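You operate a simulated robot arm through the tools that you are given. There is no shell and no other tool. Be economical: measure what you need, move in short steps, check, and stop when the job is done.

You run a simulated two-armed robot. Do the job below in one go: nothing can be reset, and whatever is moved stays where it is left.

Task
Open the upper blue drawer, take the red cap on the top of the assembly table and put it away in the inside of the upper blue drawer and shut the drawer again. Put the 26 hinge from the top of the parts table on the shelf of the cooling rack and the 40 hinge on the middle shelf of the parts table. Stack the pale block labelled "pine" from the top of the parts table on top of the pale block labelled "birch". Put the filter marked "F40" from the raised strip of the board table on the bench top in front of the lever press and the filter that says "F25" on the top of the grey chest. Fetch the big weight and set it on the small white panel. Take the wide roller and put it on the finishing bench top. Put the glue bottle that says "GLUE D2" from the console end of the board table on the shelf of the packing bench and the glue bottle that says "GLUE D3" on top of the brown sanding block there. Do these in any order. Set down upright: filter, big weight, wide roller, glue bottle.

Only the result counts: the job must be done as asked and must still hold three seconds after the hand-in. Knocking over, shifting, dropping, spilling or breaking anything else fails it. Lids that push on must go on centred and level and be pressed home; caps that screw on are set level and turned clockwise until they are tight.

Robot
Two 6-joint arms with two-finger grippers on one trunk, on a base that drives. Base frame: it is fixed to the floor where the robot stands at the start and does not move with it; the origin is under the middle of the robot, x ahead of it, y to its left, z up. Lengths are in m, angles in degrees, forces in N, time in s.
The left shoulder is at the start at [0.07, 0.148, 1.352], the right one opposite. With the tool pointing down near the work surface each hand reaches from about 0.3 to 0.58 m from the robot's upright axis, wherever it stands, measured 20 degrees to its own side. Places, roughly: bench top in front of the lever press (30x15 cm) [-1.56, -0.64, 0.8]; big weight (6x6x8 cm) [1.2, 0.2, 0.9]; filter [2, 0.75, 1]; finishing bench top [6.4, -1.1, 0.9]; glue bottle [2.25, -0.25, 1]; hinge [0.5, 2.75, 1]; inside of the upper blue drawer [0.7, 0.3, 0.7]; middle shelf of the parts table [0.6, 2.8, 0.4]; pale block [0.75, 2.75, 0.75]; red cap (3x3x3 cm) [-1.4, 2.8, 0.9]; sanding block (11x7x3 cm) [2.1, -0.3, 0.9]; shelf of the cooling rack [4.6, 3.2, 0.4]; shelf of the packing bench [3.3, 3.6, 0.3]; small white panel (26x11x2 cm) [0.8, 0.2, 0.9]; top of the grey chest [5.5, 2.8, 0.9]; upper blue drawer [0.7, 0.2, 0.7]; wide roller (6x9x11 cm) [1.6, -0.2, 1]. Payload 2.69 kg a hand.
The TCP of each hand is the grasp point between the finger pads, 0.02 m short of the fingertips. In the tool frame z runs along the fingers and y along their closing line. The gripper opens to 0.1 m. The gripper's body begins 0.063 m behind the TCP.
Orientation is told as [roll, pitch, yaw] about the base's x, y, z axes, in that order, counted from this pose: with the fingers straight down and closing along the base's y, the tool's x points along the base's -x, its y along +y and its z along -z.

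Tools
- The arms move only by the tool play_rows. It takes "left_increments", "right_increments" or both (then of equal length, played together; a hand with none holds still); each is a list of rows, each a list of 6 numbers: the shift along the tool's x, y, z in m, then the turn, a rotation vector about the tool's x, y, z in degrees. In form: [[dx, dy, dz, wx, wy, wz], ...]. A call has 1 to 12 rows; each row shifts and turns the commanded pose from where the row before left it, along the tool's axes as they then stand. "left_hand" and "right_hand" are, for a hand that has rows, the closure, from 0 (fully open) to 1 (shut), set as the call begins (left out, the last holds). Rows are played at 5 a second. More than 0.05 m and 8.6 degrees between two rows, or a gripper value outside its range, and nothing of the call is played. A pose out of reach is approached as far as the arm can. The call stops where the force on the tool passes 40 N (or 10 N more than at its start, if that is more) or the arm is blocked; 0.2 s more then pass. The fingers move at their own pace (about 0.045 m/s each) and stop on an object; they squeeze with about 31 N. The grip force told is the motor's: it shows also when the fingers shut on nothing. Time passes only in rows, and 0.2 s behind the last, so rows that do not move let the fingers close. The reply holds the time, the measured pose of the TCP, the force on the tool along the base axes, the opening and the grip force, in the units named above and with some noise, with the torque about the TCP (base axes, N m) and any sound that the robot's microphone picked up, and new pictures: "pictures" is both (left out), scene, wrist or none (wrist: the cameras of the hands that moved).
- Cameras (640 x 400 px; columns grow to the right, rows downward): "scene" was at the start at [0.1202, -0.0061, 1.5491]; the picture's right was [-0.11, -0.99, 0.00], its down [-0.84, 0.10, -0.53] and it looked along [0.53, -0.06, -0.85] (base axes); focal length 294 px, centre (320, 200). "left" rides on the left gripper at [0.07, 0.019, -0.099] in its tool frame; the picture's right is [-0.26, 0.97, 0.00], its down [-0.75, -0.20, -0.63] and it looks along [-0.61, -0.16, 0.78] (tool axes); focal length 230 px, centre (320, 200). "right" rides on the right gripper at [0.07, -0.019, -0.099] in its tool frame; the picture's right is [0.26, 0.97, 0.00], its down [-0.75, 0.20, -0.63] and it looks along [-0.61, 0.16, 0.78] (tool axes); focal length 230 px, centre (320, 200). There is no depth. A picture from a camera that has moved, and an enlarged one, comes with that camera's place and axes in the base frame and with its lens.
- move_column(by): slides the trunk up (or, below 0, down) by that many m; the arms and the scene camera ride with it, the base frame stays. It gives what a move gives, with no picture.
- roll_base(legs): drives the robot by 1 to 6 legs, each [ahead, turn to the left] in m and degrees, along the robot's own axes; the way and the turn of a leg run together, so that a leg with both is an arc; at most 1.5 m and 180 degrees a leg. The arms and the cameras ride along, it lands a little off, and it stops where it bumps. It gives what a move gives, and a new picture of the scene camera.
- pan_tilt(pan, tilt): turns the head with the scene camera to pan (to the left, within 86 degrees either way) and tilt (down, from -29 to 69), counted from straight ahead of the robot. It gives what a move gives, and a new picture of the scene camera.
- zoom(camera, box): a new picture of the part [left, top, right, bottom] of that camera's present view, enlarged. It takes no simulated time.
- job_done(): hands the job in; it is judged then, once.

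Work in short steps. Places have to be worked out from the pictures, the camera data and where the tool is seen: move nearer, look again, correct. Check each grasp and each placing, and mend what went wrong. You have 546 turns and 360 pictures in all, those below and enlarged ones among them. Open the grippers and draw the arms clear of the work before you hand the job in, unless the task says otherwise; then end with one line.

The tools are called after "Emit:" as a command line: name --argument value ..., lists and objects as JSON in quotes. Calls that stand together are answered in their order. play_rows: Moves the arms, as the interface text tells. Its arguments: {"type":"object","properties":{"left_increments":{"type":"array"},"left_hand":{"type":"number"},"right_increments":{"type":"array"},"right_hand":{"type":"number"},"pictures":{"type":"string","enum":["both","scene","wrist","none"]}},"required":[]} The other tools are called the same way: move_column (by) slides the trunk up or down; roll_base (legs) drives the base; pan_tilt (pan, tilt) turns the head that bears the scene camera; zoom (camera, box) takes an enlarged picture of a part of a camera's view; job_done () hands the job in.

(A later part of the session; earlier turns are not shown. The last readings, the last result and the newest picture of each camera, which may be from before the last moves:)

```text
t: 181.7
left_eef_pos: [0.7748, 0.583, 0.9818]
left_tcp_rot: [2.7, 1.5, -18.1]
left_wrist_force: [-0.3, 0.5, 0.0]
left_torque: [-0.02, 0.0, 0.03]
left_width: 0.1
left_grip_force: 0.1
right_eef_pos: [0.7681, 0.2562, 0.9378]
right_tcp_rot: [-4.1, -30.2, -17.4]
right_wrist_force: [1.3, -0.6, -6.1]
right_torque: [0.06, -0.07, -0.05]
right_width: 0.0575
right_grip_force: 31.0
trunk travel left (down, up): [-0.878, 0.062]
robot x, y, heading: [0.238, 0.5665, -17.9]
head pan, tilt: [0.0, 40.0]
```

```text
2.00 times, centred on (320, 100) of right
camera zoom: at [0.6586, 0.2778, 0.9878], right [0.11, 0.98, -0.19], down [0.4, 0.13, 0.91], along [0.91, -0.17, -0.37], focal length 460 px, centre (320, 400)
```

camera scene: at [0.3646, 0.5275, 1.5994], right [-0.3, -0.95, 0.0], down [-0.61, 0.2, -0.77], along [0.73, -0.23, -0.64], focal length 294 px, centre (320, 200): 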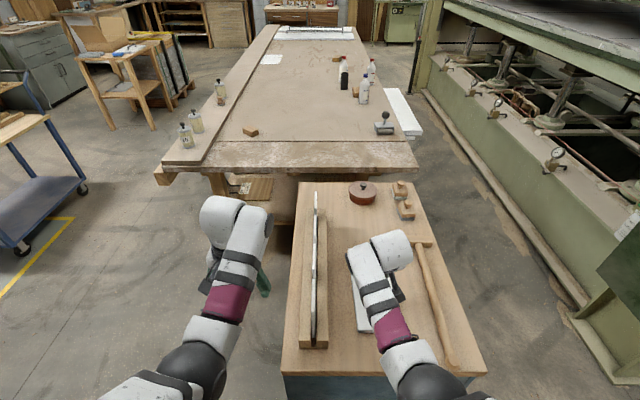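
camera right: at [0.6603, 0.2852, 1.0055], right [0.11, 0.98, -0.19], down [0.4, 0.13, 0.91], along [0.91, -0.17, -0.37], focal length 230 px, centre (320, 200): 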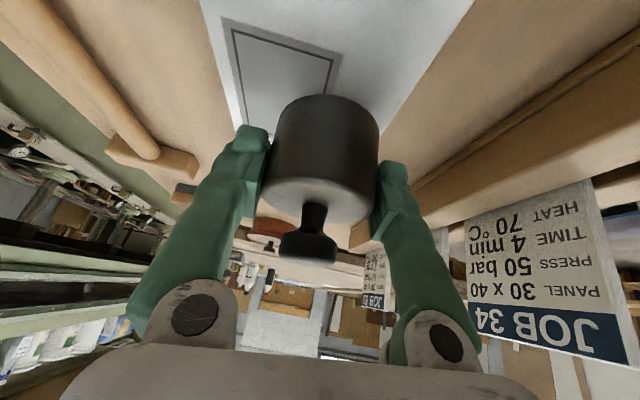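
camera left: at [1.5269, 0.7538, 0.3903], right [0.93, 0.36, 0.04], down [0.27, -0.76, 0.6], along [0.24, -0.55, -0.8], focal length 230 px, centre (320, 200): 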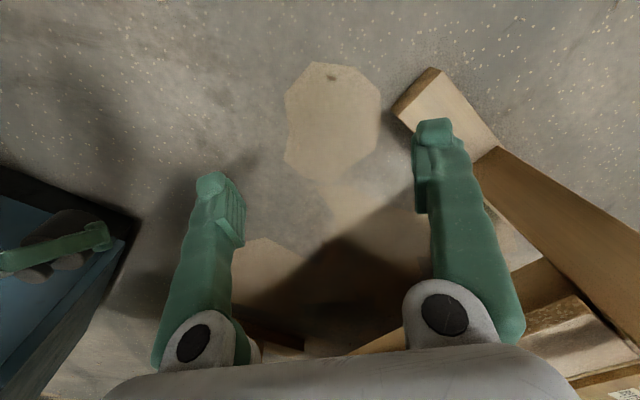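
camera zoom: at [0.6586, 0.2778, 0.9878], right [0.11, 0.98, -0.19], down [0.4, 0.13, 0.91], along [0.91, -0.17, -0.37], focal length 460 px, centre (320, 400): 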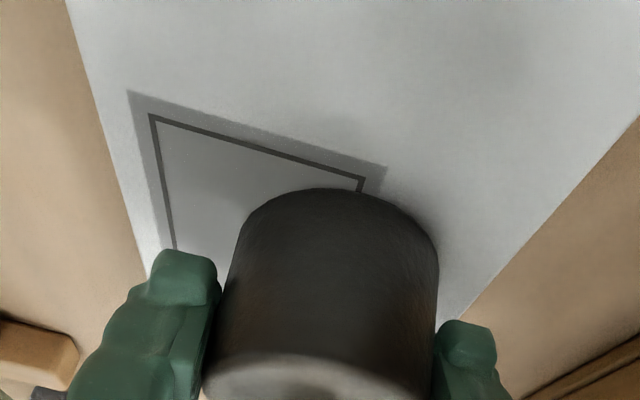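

Centred and just touching. I lower 4 mm more, then open the hand.

Emit:
move_column --by -0.004

Emit:
play_rows --right_increments '[[0, 0, 0, 0, 0, 0], [0, 0, 0, 0, 0, 0], [0, 0, 0, 0, 0, 0]]' --right_hand 0 --pictures "wrist"

```text
t: 182.2
left_eef_pos: [0.7736, 0.5848, 0.9782]
left_tcp_rot: [2.8, 1.4, -18.3]
left_wrist_force: [0.2, 0.5, 0.1]
left_torque: [0.0, 0.02, 0.04]
left_width: 0.0999
left_grip_force: 0.0
right_eef_pos: [0.7663, 0.2573, 0.937]
right_tcp_rot: [-4.1, -30.7, -17.3]
right_wrist_force: [2.9, -2.8, 10.2]
right_torque: [0.4, -0.23, -0.06]
right_width: 0.0577
right_grip_force: 31.4
trunk travel left (down, up): [-0.874, 0.066]
robot x, y, heading: [0.2343, 0.5677, -17.4]
head pan, tilt: [0.0, 40.0]
```

```text
t: 183.0
left_eef_pos: [0.774, 0.5839, 0.9777]
left_tcp_rot: [2.7, 1.5, -18.3]
left_wrist_force: [1.1, 0.2, 0.5]
left_torque: [-0.02, -0.03, 0.0]
left_width: 0.1
left_grip_force: 0.1
right_eef_pos: [0.7659, 0.2572, 0.9343]
right_tcp_rot: [-4.1, -30.2, -17.3]
right_wrist_force: [-0.1, 0.3, -0.8]
right_torque: [0.01, 0.02, 0.0]
right_width: 0.0999
right_grip_force: 0.1
trunk travel left (down, up): [-0.874, 0.066]
robot x, y, heading: [0.2372, 0.5661, -17.7]
head pan, tilt: [0.0, 40.0]
camera right: at [0.6574, 0.2786, 0.9841], right [0.11, 0.98, -0.19], down [0.4, 0.13, 0.91], along [0.91, -0.17, -0.37], focal length 230 px, centre (320, 200)
```

right: 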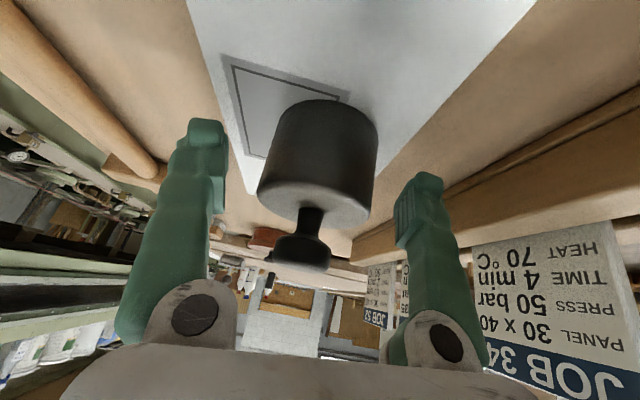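

The weight stands on the panel. I raise the trunk, back away, and go to the drawer side for opening the upper drawer.

Emit:
move_column --by 0.066

Emit:
roll_base --legs '[[-0.3, 0], [0, -83], [0.73, 0], [0, 83]]'

Emit:
pan_tilt --pan 10 --tilt 42

```text
t: 184.1
left_eef_pos: [0.774, 0.5841, 1.0437]
left_tcp_rot: [2.6, 1.4, -18.3]
left_wrist_force: [-0.1, -0.5, 0.7]
left_torque: [0.03, 0.01, 0.01]
left_width: 0.1002
left_grip_force: 0.1
right_eef_pos: [0.7665, 0.2572, 0.9995]
right_tcp_rot: [-4.2, -30.2, -17.5]
right_wrist_force: [-0.3, -1.0, 0.6]
right_torque: [0.02, 0.01, 0.01]
right_width: 0.1
right_grip_force: 0.1
trunk travel left (down, up): [-0.94, 0.0]
robot x, y, heading: [0.2368, 0.5667, -17.6]
head pan, tilt: [0.0, 40.0]
```

```text
t: 196.8
left_eef_pos: [0.3396, -0.0492, 1.0429]
left_tcp_rot: [2.8, 1.5, -18.9]
left_wrist_force: [-0.4, -0.3, 0.6]
left_torque: [0.02, 0.0, 0.01]
left_width: 0.1001
left_grip_force: 0.1
right_eef_pos: [0.3288, -0.3761, 0.9995]
right_tcp_rot: [-4.1, -30.2, -18.2]
right_wrist_force: [-0.7, -0.5, -0.7]
right_torque: [0.02, -0.03, 0.02]
right_width: 0.0998
right_grip_force: 0.1
trunk travel left (down, up): [-0.94, 0.0]
robot x, y, heading: [-0.1969, -0.0575, -18.4]
head pan, tilt: [0.0, 40.0]
camera scene: at [-0.0692, -0.1017, 1.6028], right [-0.31, -0.95, 0.0], down [-0.61, 0.2, -0.77], along [0.73, -0.24, -0.64], focal length 294 px, centre (320, 200)
```

scene: 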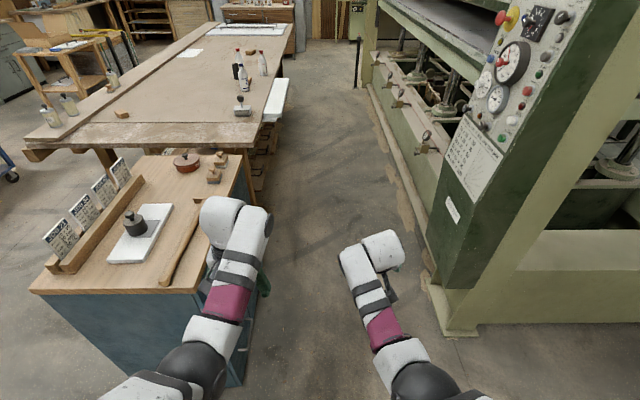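

```text
t: 197.6
left_eef_pos: [0.3396, -0.0503, 1.0442]
left_tcp_rot: [2.6, 1.5, -18.9]
left_wrist_force: [0.1, -0.6, 0.1]
left_torque: [0.02, -0.02, -0.02]
left_width: 0.0998
left_grip_force: 0.0
right_eef_pos: [0.3296, -0.3763, 1.0005]
right_tcp_rot: [-4.1, -30.3, -18.1]
right_wrist_force: [0.0, -0.4, 0.0]
right_torque: [0.01, 0.01, 0.01]
right_width: 0.1001
right_grip_force: 0.2
trunk travel left (down, up): [-0.94, 0.0]
robot x, y, heading: [-0.1968, -0.0602, -18.3]
head pan, tilt: [10.0, 42.0]
camera scene: at [-0.067, -0.0864, 1.5999], right [-0.15, -0.99, 0.0], down [-0.66, 0.1, -0.74], along [0.74, -0.11, -0.67], focal length 294 px, centre (320, 200)
```

scene: 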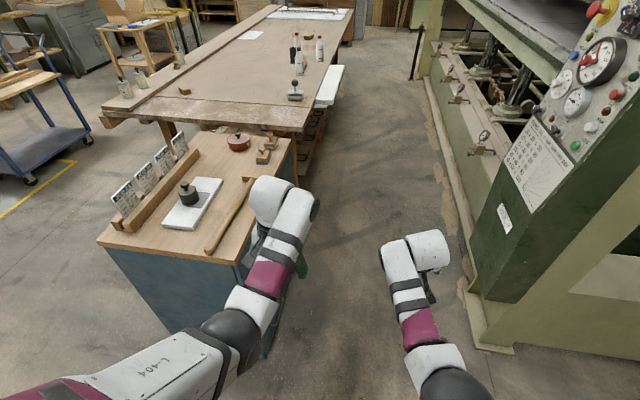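

The weight stands on the panel. Now I move right a little so I can see the drawer front.

Emit:
roll_base --legs '[[0, -40], [0.45, 0], [0, 58]]'

Emit:
pan_tilt --pan 30 --tilt 42

```text
t: 203.3
left_eef_pos: [0.5389, -0.6334, 1.0437]
left_tcp_rot: [2.7, 1.4, -40.8]
left_wrist_force: [-0.5, -0.8, -0.1]
left_torque: [0.0, 0.02, -0.02]
left_width: 0.1002
left_grip_force: 0.1
right_eef_pos: [0.4018, -0.9347, 0.9996]
right_tcp_rot: [-5.2, -29.8, -39.8]
right_wrist_force: [-5.1, 0.9, 2.5]
right_torque: [0.12, -0.1, 0.22]
right_width: 0.0999
right_grip_force: 0.1
trunk travel left (down, up): [-0.94, 0.0]
robot x, y, heading: [0.0396, -0.4428, -40.8]
head pan, tilt: [10.0, 42.0]
stopped in leg 3: the force on the tool passed its limit at 84 N (the readings are from after the stop); the commanded pose is now the measured one
camera scene: at [0.1461, -0.5154, 1.6001], right [-0.51, -0.86, 0.0], down [-0.58, 0.34, -0.74], along [0.64, -0.38, -0.67], focal length 294 px, centre (320, 200)
```

scene: 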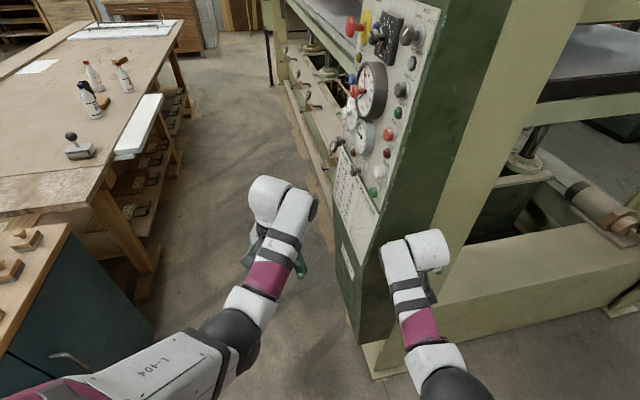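

```text
t: 204.1
left_eef_pos: [0.5399, -0.633, 1.0433]
left_tcp_rot: [2.8, 1.4, -40.7]
left_wrist_force: [0.0, -0.8, -0.1]
left_torque: [0.01, 0.0, -0.01]
left_width: 0.0999
left_grip_force: 0.1
right_eef_pos: [0.4023, -0.936, 0.9999]
right_tcp_rot: [-5.2, -29.8, -39.8]
right_wrist_force: [-4.9, 1.9, 0.4]
right_torque: [0.05, -0.02, 0.22]
right_width: 0.0995
right_grip_force: 0.1
trunk travel left (down, up): [-0.94, 0.0]
robot x, y, heading: [0.0399, -0.443, -40.6]
head pan, tilt: [30.0, 42.0]
camera scene: at [0.1565, -0.4881, 1.6001], right [-0.18, -0.98, 0.0], down [-0.66, 0.12, -0.74], along [0.73, -0.14, -0.67], focal length 294 px, centre (320, 200)
```

scene: 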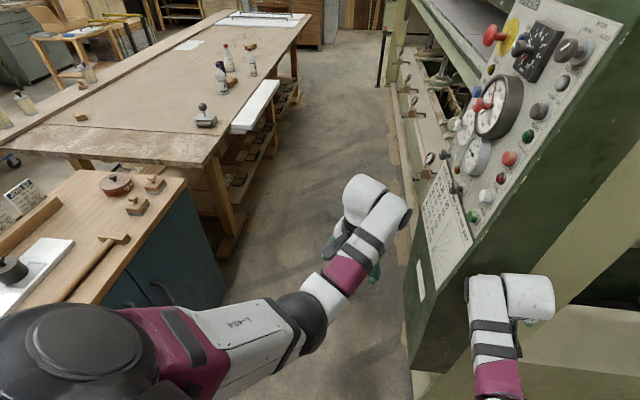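

The right hand touched the press frame; I back straight away 0.3 m and turn to face the corridor.

Emit:
roll_base --legs '[[-0.35, 0]]'

Emit:
roll_base --legs '[[0, 50]]'

Emit:
pan_tilt --pan 5 --tilt 35

```text
t: 206.4
left_eef_pos: [0.2777, -0.4101, 1.041]
left_tcp_rot: [2.7, 1.6, -40.9]
left_wrist_force: [-1.0, 0.4, -0.1]
left_torque: [0.01, -0.02, 0.0]
left_width: 0.1
left_grip_force: 0.1
right_eef_pos: [0.1397, -0.7123, 0.998]
right_tcp_rot: [-5.3, -29.6, -39.9]
right_wrist_force: [0.2, -0.7, 0.2]
right_torque: [-0.02, 0.01, -0.01]
right_width: 0.0998
right_grip_force: 0.1
trunk travel left (down, up): [-0.94, 0.0]
robot x, y, heading: [-0.2318, -0.214, -40.7]
head pan, tilt: [30.0, 42.0]
camera scene: at [-0.1029, -0.265, 1.5996], right [-0.19, -0.98, 0.0], down [-0.66, 0.12, -0.74], along [0.73, -0.14, -0.67], focal length 294 px, centre (320, 200)
```

scene: 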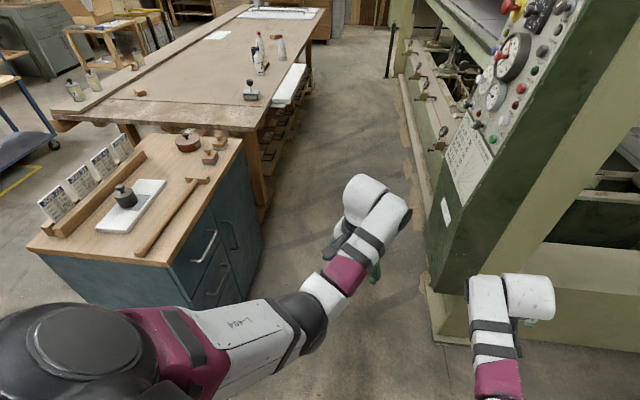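

```text
t: 209.0
left_eef_pos: [0.2459, 0.041, 1.0452]
left_tcp_rot: [2.6, 1.4, 8.7]
left_wrist_force: [0.2, -0.9, 0.0]
left_torque: [0.0, -0.01, -0.03]
left_width: 0.1002
left_grip_force: 0.1
right_eef_pos: [0.3859, -0.2583, 0.9991]
right_tcp_rot: [-5.1, -29.8, 9.7]
right_wrist_force: [-0.5, -0.9, 0.1]
right_torque: [0.01, 0.01, -0.02]
right_width: 0.0997
right_grip_force: 0.1
trunk travel left (down, up): [-0.94, 0.0]
robot x, y, heading: [-0.2273, -0.2173, 8.8]
head pan, tilt: [30.0, 42.0]
camera scene: at [-0.1106, -0.1553, 1.5999], right [0.63, -0.78, 0.0], down [-0.52, -0.42, -0.74], along [0.58, 0.47, -0.67], focal length 294 px, centre (320, 200)
```

scene: 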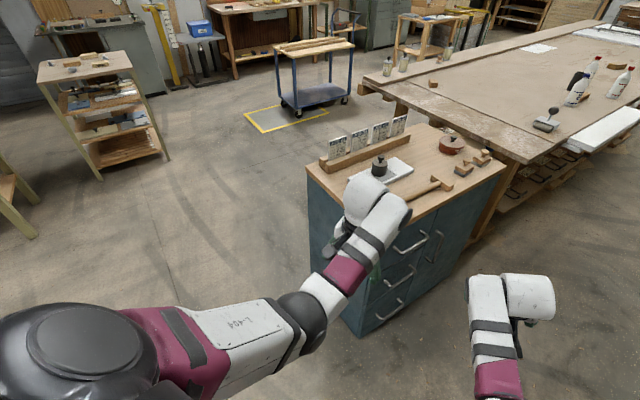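

```text
t: 209.9
left_eef_pos: [0.2455, 0.042, 1.0425]
left_tcp_rot: [2.6, 1.4, 8.7]
left_wrist_force: [-0.1, 0.6, -0.8]
left_torque: [0.0, -0.02, -0.02]
left_width: 0.1
left_grip_force: 0.0
right_eef_pos: [0.3862, -0.2582, 0.9996]
right_tcp_rot: [-5.3, -29.7, 9.8]
right_wrist_force: [-0.4, 0.0, -0.2]
right_torque: [0.02, 0.02, 0.03]
right_width: 0.1
right_grip_force: 0.1
trunk travel left (down, up): [-0.94, 0.0]
robot x, y, heading: [-0.2269, -0.2169, 9.3]
head pan, tilt: [5.0, 35.0]
camera scene: at [-0.0906, -0.1853, 1.6104], right [0.24, -0.97, 0.0], down [-0.56, -0.14, -0.82], along [0.79, 0.2, -0.57], focal length 294 px, centre (320, 200)
```

scene: 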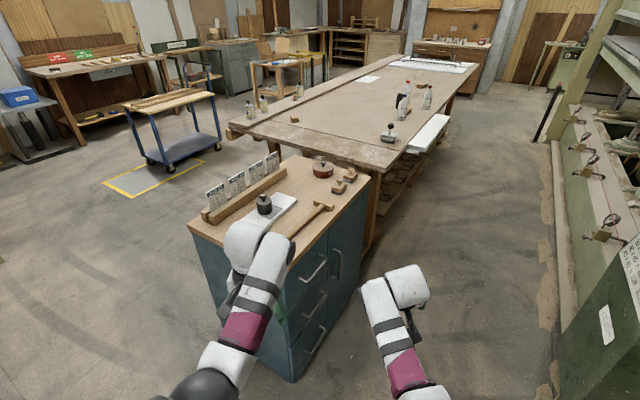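

Now the front face is visible. I zoom on it.

Emit:
zoom --camera "scene" --box '[180, 180, 400, 390]'

```text
1.90 times, centred on (290, 285) of scene
camera zoom: at [-0.0906, -0.1853, 1.6104], right [0.24, -0.97, 0.0], down [-0.56, -0.14, -0.82], along [0.79, 0.2, -0.57], focal length 559 px, centre (377, 38)
```

zoom: 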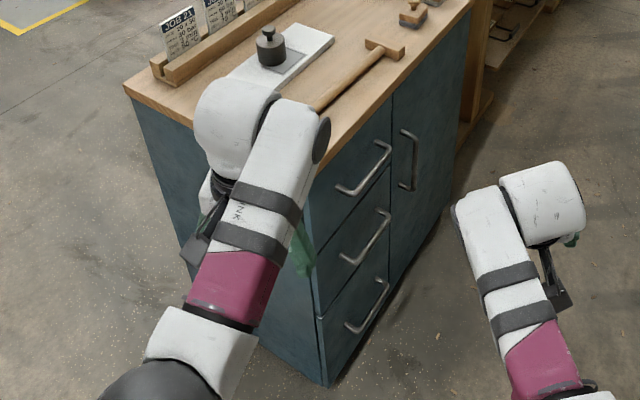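

The upper drawer handle is at roughly (0.627, 0.017, 0.77). I roll the left hand 45° so its fingers point down-left toward the face, then drive alongside.

Emit:
play_rows --left_increments '[[0, 0, 0, -7.5, 0, 0], [0, 0, 0, -7.5, 0, 0], [0, 0, 0, -7.5, 0, 0], [0, 0, 0, -7.5, 0, 0], [0, 0, 0, -7.5, 0, 0], [0, 0, 0, -7.5, 0, 0]]' --pictures "none"

Emit:
roll_base --legs '[[0, 9.3], [0.36, 0], [0, -35.6]]'

Emit:
zoom --camera "left" --box '[0, 0, 640, 400]'

```text
t: 211.3
left_eef_pos: [0.2456, 0.0422, 1.0433]
left_tcp_rot: [47.9, 1.4, 8.5]
left_wrist_force: [0.1, 0.5, -0.3]
left_torque: [0.03, 0.02, -0.02]
left_width: 0.0998
left_grip_force: 0.1
right_eef_pos: [0.3876, -0.2592, 0.999]
right_tcp_rot: [-5.2, -29.7, 9.7]
right_wrist_force: [-0.5, 0.3, -0.9]
right_torque: [0.0, -0.01, -0.01]
right_width: 0.1002
right_grip_force: 0.0
trunk travel left (down, up): [-0.94, 0.0]
robot x, y, heading: [-0.2241, -0.2188, 9.0]
head pan, tilt: [5.0, 35.0]
```

```text
t: 216.0
left_eef_pos: [0.656, -0.0797, 1.0433]
left_tcp_rot: [47.7, 1.4, -17.7]
left_wrist_force: [-0.5, 0.5, 0.6]
left_torque: [0.01, 0.01, 0.01]
left_width: 0.1001
left_grip_force: 0.2
right_eef_pos: [0.6499, -0.4107, 0.9997]
right_tcp_rot: [-5.3, -29.7, -16.5]
right_wrist_force: [-0.8, -0.6, 0.5]
right_torque: [-0.01, 0.04, 0.0]
right_width: 0.0997
right_grip_force: 0.0
trunk travel left (down, up): [-0.94, 0.0]
robot x, y, heading: [0.1189, -0.1059, -17.6]
head pan, tilt: [5.0, 35.0]
camera scene: at [0.253, -0.1339, 1.6104], right [-0.21, -0.98, 0.0], down [-0.56, 0.12, -0.82], along [0.8, -0.17, -0.57], focal length 294 px, centre (320, 200)
```

scene: 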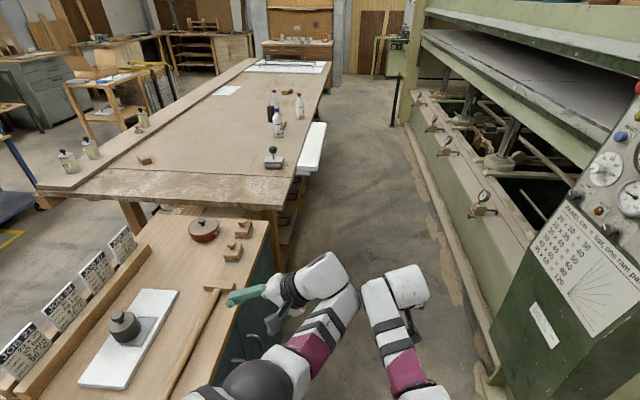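

```text
1.00 times, centred on (320, 200) of left (not enlarged: the box is as wide or as high as the picture)
camera zoom: at [0.572, -0.1162, 1.1246], right [0.46, 0.54, 0.71], down [0.54, -0.8, 0.26], along [0.7, 0.26, -0.66], focal length 230 px, centre (320, 200)
```

zoom: 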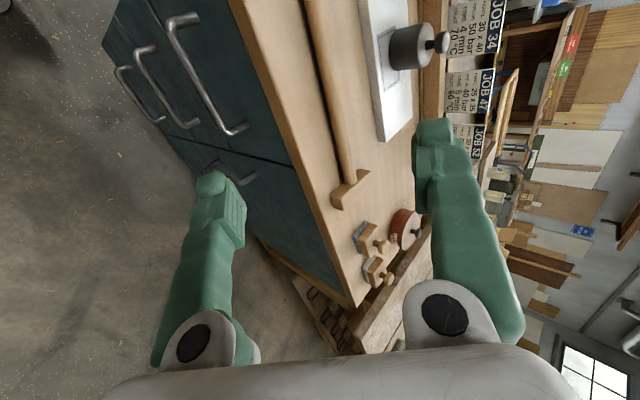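

Handle bar runs from (0.572, 0.034) to (0.704, -0.006) at z≈0.767. I raise the left hand 10 cm relative to the trunk, lower the trunk 0.36, and roll further so fingers point nearly horizontally at the face.

Emit:
play_rows --left_increments '[[0, 0.037, -0.0335, 0, 0, 0], [0, 0.037, -0.0335, 0, 0, 0]]' --pictures "none"

Emit:
move_column --by -0.36

Emit:
play_rows --left_increments '[[0, 0, 0, -8, 0, 0], [0, 0, 0, -8, 0, 0], [0, 0, 0, -8, 0, 0], [0, 0, 0, -8, 0, 0]]' --pictures "wrist"

```text
t: 216.6
left_eef_pos: [0.6614, -0.0804, 1.1357]
left_tcp_rot: [47.8, 1.4, -17.6]
left_wrist_force: [-0.3, 0.4, -0.2]
left_torque: [0.02, -0.05, 0.0]
left_width: 0.0999
left_grip_force: 0.1
left hand out of reach, approached as far as the arm can: row 2
right_eef_pos: [0.6485, -0.412, 0.9986]
right_tcp_rot: [-5.3, -29.6, -16.5]
right_wrist_force: [-0.6, 0.7, 0.4]
right_torque: [0.0, -0.04, 0.0]
right_width: 0.0997
right_grip_force: 0.1
trunk travel left (down, up): [-0.94, 0.0]
robot x, y, heading: [0.115, -0.1037, -17.3]
head pan, tilt: [5.0, 35.0]
```

```text
t: 220.1
left_eef_pos: [0.6626, -0.0814, 0.776]
left_tcp_rot: [47.7, 1.3, -17.7]
left_wrist_force: [1.1, -0.1, 0.7]
left_torque: [0.0, 0.03, 0.03]
left_width: 0.0999
left_grip_force: 0.1
right_eef_pos: [0.6491, -0.4116, 0.6387]
right_tcp_rot: [-5.3, -29.7, -16.5]
right_wrist_force: [-1.0, 0.7, -0.6]
right_torque: [0.01, 0.01, -0.02]
right_width: 0.1001
right_grip_force: 0.1
trunk travel left (down, up): [-0.58, 0.36]
robot x, y, heading: [0.1182, -0.1006, -17.1]
head pan, tilt: [5.0, 35.0]
```

```text
t: 221.1
left_eef_pos: [0.6629, -0.0674, 0.7785]
left_tcp_rot: [80.1, 1.4, -16.7]
left_wrist_force: [0.6, -0.7, -0.1]
left_torque: [-0.02, 0.01, 0.0]
left_width: 0.1
left_grip_force: 0.1
left hand out of reach, approached as far as the arm can: row 4
right_eef_pos: [0.6461, -0.4171, 0.6387]
right_tcp_rot: [-5.6, -29.8, -16.6]
right_wrist_force: [0.2, 0.0, 0.7]
right_torque: [0.0, 0.0, 0.0]
right_width: 0.1004
right_grip_force: 0.1
trunk travel left (down, up): [-0.58, 0.36]
robot x, y, heading: [0.1182, -0.1021, -17.1]
head pan, tilt: [5.0, 35.0]
camera left: at [0.5683, -0.1388, 0.8136], right [0.32, 0.08, 0.95], down [0.53, -0.84, -0.11], along [0.79, 0.53, -0.31], focal length 230 px, centre (320, 200)
```

left: 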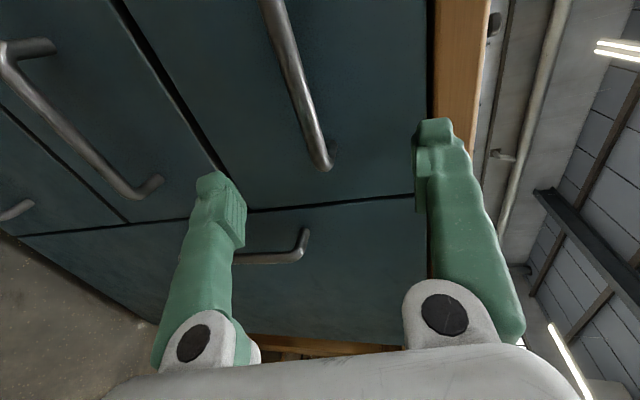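

The bar lies right between the fingers vertically. I move back 4 cm along the bar and close in partway.

Emit:
play_rows --left_increments '[[0.02, 0, 0.02, 0, 0, 0], [0.02, 0, 0.02, 0, 0, 0]]' --pictures "wrist"

```text
t: 221.7
left_eef_pos: [0.6416, -0.0221, 0.7825]
left_tcp_rot: [81.0, -0.2, -16.9]
left_wrist_force: [0.1, 0.2, -0.5]
left_torque: [-0.01, 0.02, -0.01]
left_width: 0.1002
left_grip_force: 0.1
right_eef_pos: [0.6496, -0.4105, 0.6405]
right_tcp_rot: [-5.0, -29.8, -16.4]
right_wrist_force: [0.4, 0.5, 1.0]
right_torque: [-0.04, -0.02, 0.0]
right_width: 0.1
right_grip_force: 0.1
trunk travel left (down, up): [-0.58, 0.36]
robot x, y, heading: [0.1183, -0.1044, -17.3]
head pan, tilt: [5.0, 35.0]
camera left: at [0.5467, -0.0908, 0.8161], right [0.29, 0.07, 0.96], down [0.53, -0.84, -0.1], along [0.8, 0.53, -0.28], focal length 230 px, centre (320, 200)
```

left: 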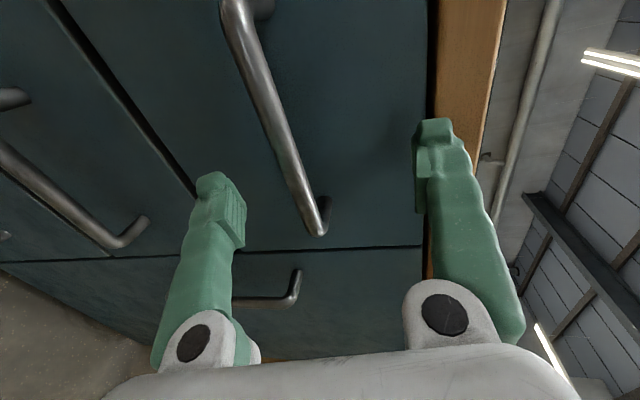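

Emit:
play_rows --left_increments '[[0, -0.004, 0.015, 0, 0, 0], [0, -0.004, 0.015, 0, 0, 0]]' --pictures "wrist"

```text
t: 222.3
left_eef_pos: [0.6409, -0.0027, 0.7568]
left_tcp_rot: [79.7, 1.4, -17.8]
left_wrist_force: [0.2, 0.3, 0.3]
left_torque: [0.01, 0.03, 0.02]
left_width: 0.0998
left_grip_force: 0.0
right_eef_pos: [0.6484, -0.4123, 0.6393]
right_tcp_rot: [-5.1, -29.6, -16.6]
right_wrist_force: [-0.2, 0.7, -0.2]
right_torque: [-0.01, 0.0, -0.01]
right_width: 0.1
right_grip_force: 0.2
trunk travel left (down, up): [-0.58, 0.36]
robot x, y, heading: [0.1199, -0.1049, -17.4]
head pan, tilt: [5.0, 35.0]
camera left: at [0.5463, -0.0706, 0.795], right [0.32, 0.08, 0.94], down [0.51, -0.85, -0.1], along [0.8, 0.52, -0.31], focal length 230 px, centre (320, 200)
```

left: 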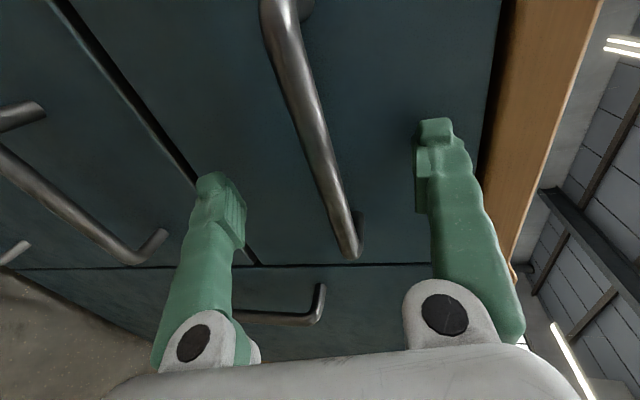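

The bar is at the grasp point. Close the left gripper.

Emit:
play_rows --left_increments '[[0, 0.004, 0.004, 0, 0, 0], [0, 0, 0, 0, 0, 0], [0, 0, 0, 0, 0, 0], [0, 0, 0, 0, 0, 0], [0, 0, 0, 0, 0, 0], [0, 0, 0, 0, 0, 0]]' --left_hand 1 --pictures "wrist"

```text
t: 223.7
left_eef_pos: [0.6414, 0.0028, 0.7623]
left_tcp_rot: [79.8, 1.3, -17.7]
left_wrist_force: [2.2, 0.7, 4.4]
left_torque: [-0.16, -0.37, 0.13]
left_width: 0.006
left_grip_force: 22.5
right_eef_pos: [0.648, -0.4115, 0.639]
right_tcp_rot: [-5.3, -29.6, -16.5]
right_wrist_force: [0.4, 0.1, -0.8]
right_torque: [0.06, -0.02, -0.02]
right_width: 0.0999
right_grip_force: 0.0
trunk travel left (down, up): [-0.58, 0.36]
robot x, y, heading: [0.1155, -0.1047, -17.3]
head pan, tilt: [5.0, 35.0]
camera left: at [0.5476, -0.0657, 0.7991], right [0.32, 0.08, 0.95], down [0.51, -0.85, -0.1], along [0.8, 0.52, -0.31], focal length 230 px, centre (320, 200)
```

left: 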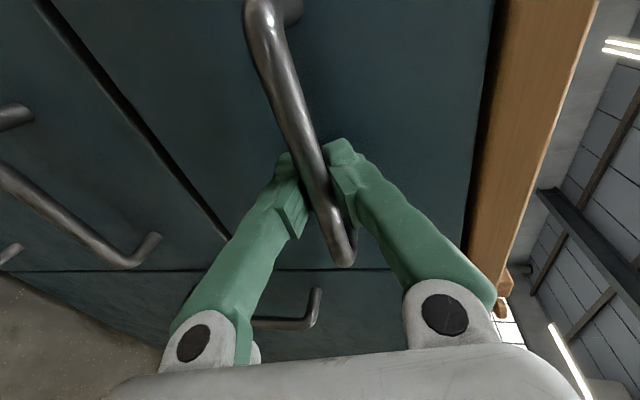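

Bar gripped. I pull outward 12 cm along the fingers' axis.

Emit:
play_rows --left_increments '[[0, 0, -0.02, 0, 0, 0], [0, 0, -0.02, 0, 0, 0], [0, 0, -0.02, 0, 0, 0], [0, 0, -0.02, 0, 0, 0], [0, 0, -0.02, 0, 0, 0], [0, 0, -0.02, 0, 0, 0]]' --pictures "both"

```text
t: 224.4
left_eef_pos: [0.6376, -0.0151, 0.7638]
left_tcp_rot: [81.4, 2.2, -15.2]
left_wrist_force: [-0.2, 1.2, -22.3]
left_torque: [-0.24, -0.83, -0.1]
left_width: 0.006
left_grip_force: 32.7
right_eef_pos: [0.6501, -0.4118, 0.637]
right_tcp_rot: [-5.3, -29.6, -16.5]
right_wrist_force: [0.0, -0.1, -0.2]
right_torque: [0.02, 0.03, -0.01]
right_width: 0.1003
right_grip_force: 0.0
trunk travel left (down, up): [-0.58, 0.36]
robot x, y, heading: [0.1167, -0.1057, -17.0]
head pan, tilt: [5.0, 35.0]
stopped in row 3 (left hand): the force on the tool passed its limit at 44 N (the readings are from after the stop); the commanded pose is now the measured one
camera scene: at [0.256, -0.1346, 1.2498], right [-0.21, -0.98, 0.0], down [-0.56, 0.12, -0.82], along [0.8, -0.17, -0.58], focal length 294 px, centre (320, 200)
camera left: at [0.5454, -0.0885, 0.7975], right [0.32, 0.06, 0.94], down [0.55, -0.83, -0.13], along [0.77, 0.56, -0.3], focal length 230 px, centre (320, 200)
```

scene: 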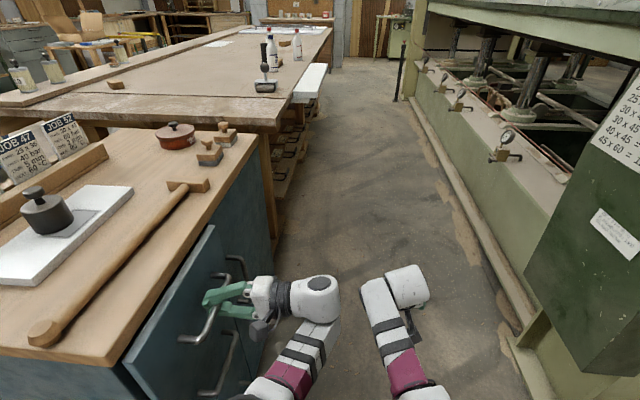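
left: 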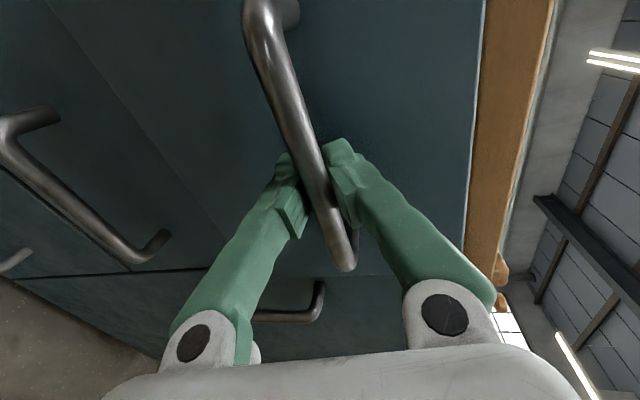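

The drawer is moving out. I continue pulling, purely horizontally this time.

Emit:
play_rows --left_increments '[[0, -0.004, -0.0148, 0, 0, 0], [0, -0.0025, -0.0148, 0, 0, 0], [0, -0.0025, -0.0148, 0, 0, 0], [0, -0.0025, -0.0148, 0, 0, 0], [0, -0.0025, -0.0148, 0, 0, 0], [0, -0.0025, -0.0148, 0, 0, 0]]' --pictures "none"

```text
t: 225.8
left_eef_pos: [0.6257, -0.0617, 0.762]
left_tcp_rot: [83.2, 1.1, -12.8]
left_wrist_force: [-15.8, 5.7, 20.0]
left_torque: [-0.13, 0.12, 0.12]
left_width: 0.0059
left_grip_force: 30.5
left hand out of reach, approached as far as the arm can: row 3, 4, 6
right_eef_pos: [0.6485, -0.4153, 0.6457]
right_tcp_rot: [-5.3, -30.6, -16.7]
right_wrist_force: [-0.4, 0.6, -0.4]
right_torque: [-0.01, 0.0, -0.01]
right_width: 0.1
right_grip_force: 0.0
trunk travel left (down, up): [-0.58, 0.36]
robot x, y, heading: [0.1187, -0.1012, -17.4]
head pan, tilt: [5.0, 35.0]
```

At the reach limit with ~6 cm open. I release, shift the base ~16 cm to the right, and re-grip.

Emit:
play_rows --left_increments '[[0, 0, 0, 0, 0, 0], [0, 0, 0, 0, 0, 0], [0, 0, -0.015, 0, 0, 0], [0.0, 0, -0.015, 0, 0, 0], [0.02, 0, -0.01, 0, 0, 0]]' --left_hand 0 --pictures "wrist"

```text
t: 227.0
left_eef_pos: [0.6306, -0.0629, 0.7562]
left_tcp_rot: [82.8, 1.6, -13.1]
left_wrist_force: [-0.7, 1.1, 0.3]
left_torque: [0.0, 0.02, -0.01]
left_width: 0.1
left_grip_force: 0.1
left hand out of reach, approached as far as the arm can: row 3, 4, 5
right_eef_pos: [0.6483, -0.4149, 0.639]
right_tcp_rot: [-5.5, -29.8, -16.5]
right_wrist_force: [-0.6, 0.6, 0.3]
right_torque: [-0.02, 0.01, -0.02]
right_width: 0.1001
right_grip_force: 0.1
trunk travel left (down, up): [-0.58, 0.36]
robot x, y, heading: [0.1157, -0.1006, -17.2]
head pan, tilt: [5.0, 35.0]
camera left: at [0.5405, -0.1396, 0.7882], right [0.3, 0.05, 0.95], down [0.58, -0.8, -0.14], along [0.76, 0.59, -0.27], focal length 230 px, centre (320, 200)
```

left: 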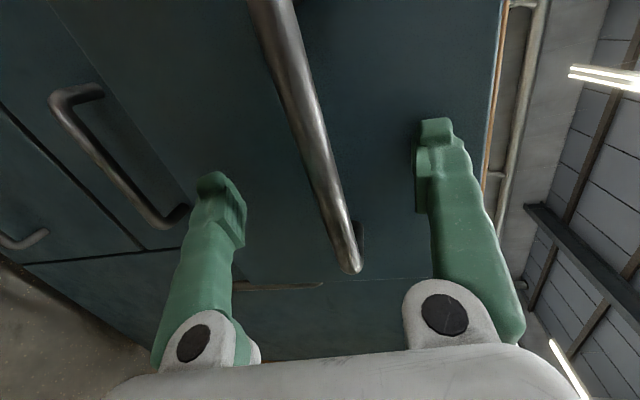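

The hand is at the stretch limit and can't retract, but it straddles the bar freely, so I back the base 0.3 m parallel to the face to slide out.

Emit:
roll_base --legs '[[-0.3, 0]]'

Emit:
play_rows --left_increments '[[0, 0.03, 0.03, 0, 0, 0], [0.02, 0.03, 0.03, 0, 0, 0], [0.03, 0.02, 0.03, 0, 0, 0]]' --pictures "none"

```text
t: 229.1
left_eef_pos: [0.3417, 0.0266, 0.7576]
left_tcp_rot: [82.9, 1.5, -13.1]
left_wrist_force: [-0.8, 0.1, 0.7]
left_torque: [0.01, 0.02, -0.04]
left_width: 0.1002
left_grip_force: 0.1
right_eef_pos: [0.3609, -0.3259, 0.6397]
right_tcp_rot: [-5.4, -29.7, -16.6]
right_wrist_force: [0.2, -0.7, 0.5]
right_torque: [0.01, 0.0, -0.01]
right_width: 0.1002
right_grip_force: 0.0
trunk travel left (down, up): [-0.58, 0.36]
robot x, y, heading: [-0.1653, -0.0138, -17.2]
head pan, tilt: [5.0, 35.0]
camera scene: at [-0.0354, -0.0457, 1.2504], right [-0.21, -0.98, 0.0], down [-0.56, 0.12, -0.82], along [0.8, -0.17, -0.57], focal length 294 px, centre (320, 200)
```

scene: 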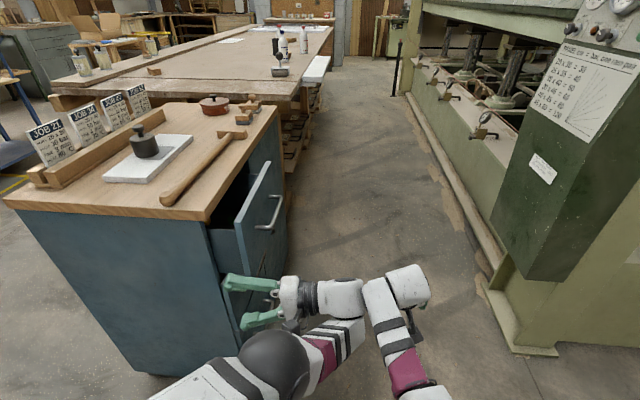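

```text
t: 229.9
left_eef_pos: [0.3206, 0.1376, 0.8321]
left_tcp_rot: [83.5, 0.8, -13.0]
left_wrist_force: [-1.0, 0.4, -0.4]
left_torque: [-0.02, -0.02, 0.01]
left_width: 0.1
left_grip_force: 0.1
right_eef_pos: [0.3603, -0.3241, 0.6394]
right_tcp_rot: [-5.4, -29.9, -16.4]
right_wrist_force: [0.0, -0.5, 0.5]
right_torque: [-0.03, -0.03, -0.02]
right_width: 0.0999
right_grip_force: 0.1
trunk travel left (down, up): [-0.58, 0.36]
robot x, y, heading: [-0.1714, -0.015, -16.9]
head pan, tilt: [5.0, 35.0]
```

The drawer is open ~8 cm and the arm is well bent again. I reposition the base to the right by ~16 cm.

Emit:
roll_base --legs '[[0, -28], [0.33, 0], [0, 28]]'

Emit:
zoom --camera "left" --box '[0, 0, 640, 400]'

```text
t: 234.9
left_eef_pos: [0.5508, -0.0953, 0.8288]
left_tcp_rot: [83.7, 1.2, -12.7]
left_wrist_force: [0.4, -0.5, 0.5]
left_torque: [-0.01, -0.04, 0.0]
left_width: 0.1
left_grip_force: 0.0
right_eef_pos: [0.5928, -0.5602, 0.6382]
right_tcp_rot: [-5.5, -29.8, -16.4]
right_wrist_force: [0.9, -0.8, 0.5]
right_torque: [0.0, 0.0, -0.06]
right_width: 0.1
right_grip_force: 0.1
trunk travel left (down, up): [-0.58, 0.36]
robot x, y, heading: [0.061, -0.2488, -17.1]
head pan, tilt: [5.0, 35.0]
camera scene: at [0.1972, -0.2802, 1.2504], right [-0.21, -0.98, 0.0], down [-0.56, 0.12, -0.82], along [0.8, -0.17, -0.57], focal length 294 px, centre (320, 200)
```

scene: 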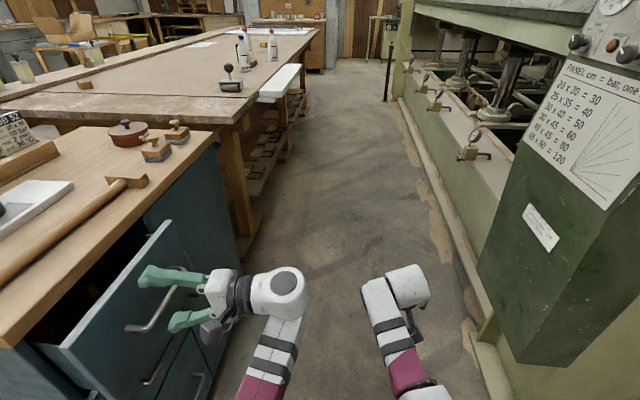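

```text
1.00 times, centred on (320, 200) of left (not enlarged: the box is as wide or as high as the picture)
camera zoom: at [0.4627, -0.1735, 0.8584], right [0.3, 0.04, 0.95], down [0.59, -0.8, -0.15], along [0.75, 0.6, -0.26], focal length 230 px, centre (320, 200)
```

zoom: 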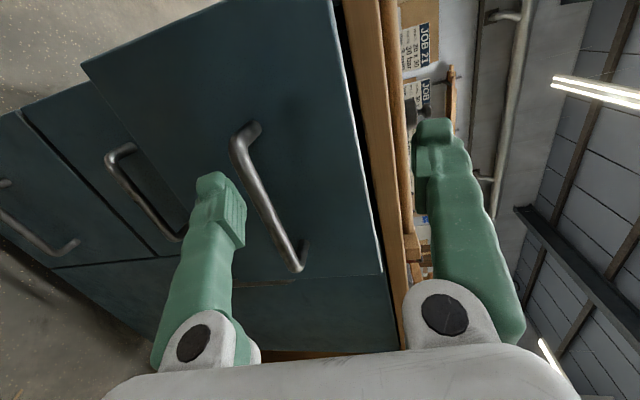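

Handle mid now at (0.60, -0.057, 0.765). I lower to its height first, then advance onto it.

Emit:
play_rows --left_increments '[[-0.017, -0.029, 0, 0, 0, 0], [-0.018, -0.029, 0, 0, 0, 0], [0, 0, 0.025, 0, 0, 0], [0, 0, 0.02, 0, 0, 0]]' --pictures "wrist"

```text
t: 235.9
left_eef_pos: [0.5925, -0.0658, 0.7632]
left_tcp_rot: [83.6, 1.3, -12.7]
left_wrist_force: [0.5, -0.2, 0.1]
left_torque: [0.03, -0.02, -0.02]
left_width: 0.1002
left_grip_force: 0.0
right_eef_pos: [0.5936, -0.5596, 0.639]
right_tcp_rot: [-5.6, -29.8, -16.3]
right_wrist_force: [0.8, -0.4, -0.6]
right_torque: [-0.01, 0.02, 0.01]
right_width: 0.0997
right_grip_force: 0.0
trunk travel left (down, up): [-0.58, 0.36]
robot x, y, heading: [0.0637, -0.2492, -17.2]
head pan, tilt: [5.0, 35.0]
camera left: at [0.5033, -0.1439, 0.794], right [0.3, 0.04, 0.95], down [0.59, -0.8, -0.15], along [0.75, 0.6, -0.26], focal length 230 px, centre (320, 200)
```

left: 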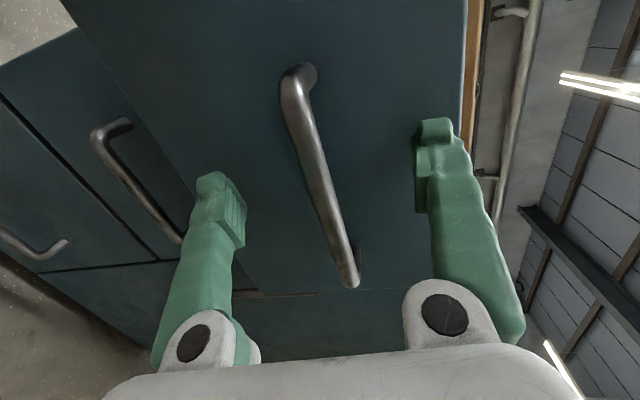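

Emit:
play_rows --left_increments '[[0, 0.002, 0.012, 0, 0, 0], [0, 0, 0, 0, 0, 0], [0, 0, 0, 0, 0, 0], [0, 0, 0, 0, 0, 0], [0, 0, 0, 0, 0, 0], [0, 0, 0, 0, 0, 0]]' --left_hand 1 --pictures "none"

Emit:
play_rows --left_increments '[[0, -0.0023, -0.0198, 0, 0, 0], [0, -0.0023, -0.0198, 0, 0, 0], [0, -0.0023, -0.0198, 0, 0, 0], [0, -0.0023, -0.0198, 0, 0, 0], [0, -0.0023, -0.0198, 0, 0, 0]]' --pictures "both"

```text
t: 237.3
left_eef_pos: [0.5948, -0.0536, 0.7621]
left_tcp_rot: [83.4, 1.5, -12.6]
left_wrist_force: [-2.7, 0.3, -13.5]
left_torque: [0.05, -0.14, 0.0]
left_width: 0.0059
left_grip_force: 21.4
right_eef_pos: [0.5942, -0.5592, 0.6382]
right_tcp_rot: [-5.6, -29.7, -16.4]
right_wrist_force: [0.6, 0.0, 0.2]
right_torque: [0.01, 0.01, 0.01]
right_width: 0.1001
right_grip_force: 0.1
trunk travel left (down, up): [-0.58, 0.36]
robot x, y, heading: [0.0638, -0.2497, -17.2]
head pan, tilt: [5.0, 35.0]
```

```text
t: 238.5
left_eef_pos: [0.5769, -0.1522, 0.7621]
left_tcp_rot: [83.4, 1.5, -12.9]
left_wrist_force: [-5.9, 0.9, -23.8]
left_torque: [0.24, -0.22, -0.31]
left_width: 0.0
left_grip_force: 29.5
right_eef_pos: [0.5952, -0.5619, 0.637]
right_tcp_rot: [-5.6, -29.6, -16.5]
right_wrist_force: [-0.1, -0.1, -0.6]
right_torque: [0.0, -0.01, 0.01]
right_width: 0.1001
right_grip_force: 0.0
trunk travel left (down, up): [-0.58, 0.36]
robot x, y, heading: [0.0626, -0.245, -17.2]
head pan, tilt: [5.0, 35.0]
camera scene: at [0.2006, -0.2813, 1.2499], right [-0.22, -0.98, 0.0], down [-0.56, 0.12, -0.82], along [0.8, -0.18, -0.58], focal length 294 px, centre (320, 200)
camera left: at [0.4873, -0.2301, 0.7932], right [0.3, 0.05, 0.95], down [0.58, -0.8, -0.15], along [0.76, 0.6, -0.27], focal length 230 px, centre (320, 200)
```

scene: 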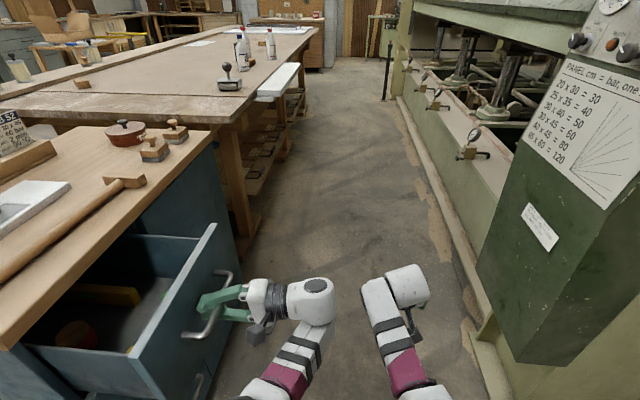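
left: 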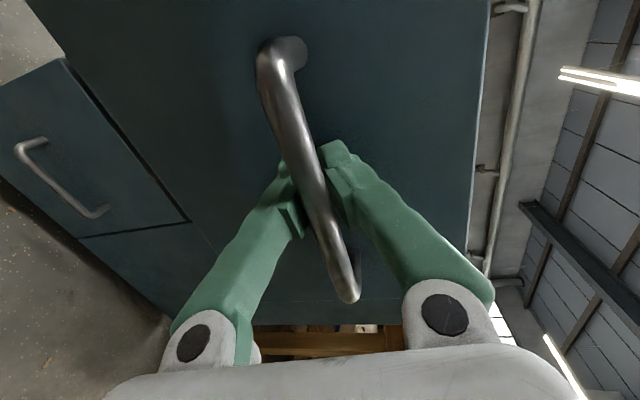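

The drawer is now open about 16 cm. I open the hand and withdraw.

Emit:
play_rows --left_increments '[[0, 0, 0, 0, 0, 0], [0, 0, 0, 0, 0, 0], [0, 0, 0, 0, 0, 0], [0, 0, 0, 0, 0, 0], [0, 0, -0.03, 0, 0, 0], [0, 0, -0.03, 0, 0, 0]]' --left_hand 0 --pictures "wrist"

```text
t: 239.9
left_eef_pos: [0.5701, -0.1679, 0.7771]
left_tcp_rot: [84.7, -0.3, -12.7]
left_wrist_force: [-0.5, -0.3, 0.3]
left_torque: [-0.01, -0.02, 0.01]
left_width: 0.1003
left_grip_force: 0.0
left hand out of reach, approached as far as the arm can: row 5, 6
right_eef_pos: [0.5926, -0.5593, 0.6398]
right_tcp_rot: [-5.5, -29.7, -16.4]
right_wrist_force: [0.8, -0.8, -0.3]
right_torque: [0.0, 0.0, 0.0]
right_width: 0.0999
right_grip_force: 0.1
trunk travel left (down, up): [-0.58, 0.36]
robot x, y, heading: [0.0571, -0.2489, -17.0]
head pan, tilt: [5.0, 35.0]
camera left: at [0.4799, -0.2465, 0.8039], right [0.27, 0.03, 0.96], down [0.59, -0.8, -0.14], along [0.76, 0.6, -0.23], focal length 230 px, centre (320, 200)
```

left: 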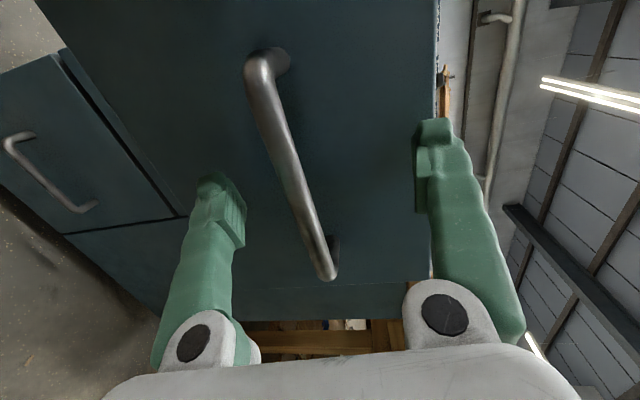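

Slide out by backing up, raise the trunk, and restore the left hand to fingers-down.

Emit:
roll_base --legs '[[-0.45, 0]]'

Emit:
move_column --by 0.36

Emit:
play_rows --left_increments '[[0, -0.011, 0.001, 7.65, 0, 0], [0, -0.011, 0.0025, 7.65, 0, 0], [0, -0.01, 0.004, 7.65, 0, 0], [0, -0.01, 0.005, 7.65, 0, 0], [0, -0.009, 0.0066, 7.65, 0, 0], [0, -0.008, 0.0077, 7.65, 0, 0], [0, -0.0066, 0.009, 7.65, 0, 0], [0, -0.005, 0.0097, 7.65, 0, 0], [0, -0.004, 0.01, 7.65, 0, 0], [0, -0.002, 0.011, 7.65, 0, 0], [0, -0.001, 0.011, 7.65, 0, 0]]' --pictures "none"

```text
t: 242.6
left_eef_pos: [0.1343, -0.0292, 0.7711]
left_tcp_rot: [84.9, 0.5, -12.3]
left_wrist_force: [0.0, 0.3, -1.2]
left_torque: [-0.01, 0.03, 0.0]
left_width: 0.1
left_grip_force: 0.1
right_eef_pos: [0.1607, -0.4251, 0.6391]
right_tcp_rot: [-5.5, -29.8, -16.3]
right_wrist_force: [-0.1, -1.1, -0.2]
right_torque: [-0.01, 0.01, 0.02]
right_width: 0.0998
right_grip_force: 0.1
trunk travel left (down, up): [-0.58, 0.36]
robot x, y, heading: [-0.3729, -0.1143, -16.8]
head pan, tilt: [5.0, 35.0]
camera scene: at [-0.2366, -0.1464, 1.2504], right [-0.21, -0.98, 0.0], down [-0.56, 0.12, -0.82], along [0.8, -0.17, -0.57], focal length 294 px, centre (320, 200)
```

scene: 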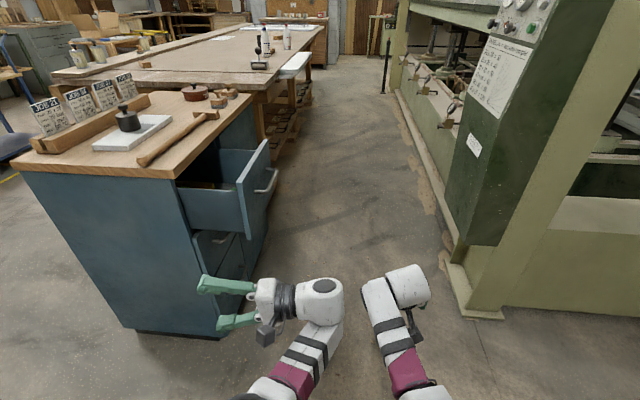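

```text
t: 246.1
left_eef_pos: [0.1356, -0.0259, 1.1332]
left_tcp_rot: [85.2, 0.4, -12.2]
left_wrist_force: [-0.1, -0.3, -0.2]
left_torque: [-0.03, 0.02, -0.01]
left_width: 0.0999
left_grip_force: 0.0
right_eef_pos: [0.1613, -0.4258, 0.9988]
right_tcp_rot: [-5.6, -29.8, -16.3]
right_wrist_force: [-0.3, 0.5, -0.4]
right_torque: [-0.02, -0.01, 0.01]
right_width: 0.0997
right_grip_force: 0.1
trunk travel left (down, up): [-0.94, 0.0]
robot x, y, heading: [-0.3707, -0.1123, -16.9]
head pan, tilt: [5.0, 35.0]
```

```text
t: 248.5
left_eef_pos: [0.1366, -0.0262, 1.0026]
left_tcp_rot: [0.5, 0.5, -12.4]
left_wrist_force: [-0.4, 0.4, 0.1]
left_torque: [0.01, -0.03, 0.05]
left_width: 0.1002
left_grip_force: 0.1
left hand out of reach, approached as far as the arm can: row 9
right_eef_pos: [0.1614, -0.4231, 0.9993]
right_tcp_rot: [-5.7, -29.7, -16.2]
right_wrist_force: [-0.4, 1.0, -0.3]
right_torque: [-0.01, 0.01, 0.0]
right_width: 0.0999
right_grip_force: 0.1
trunk travel left (down, up): [-0.94, 0.0]
robot x, y, heading: [-0.3718, -0.1128, -17.0]
head pan, tilt: [5.0, 35.0]
```

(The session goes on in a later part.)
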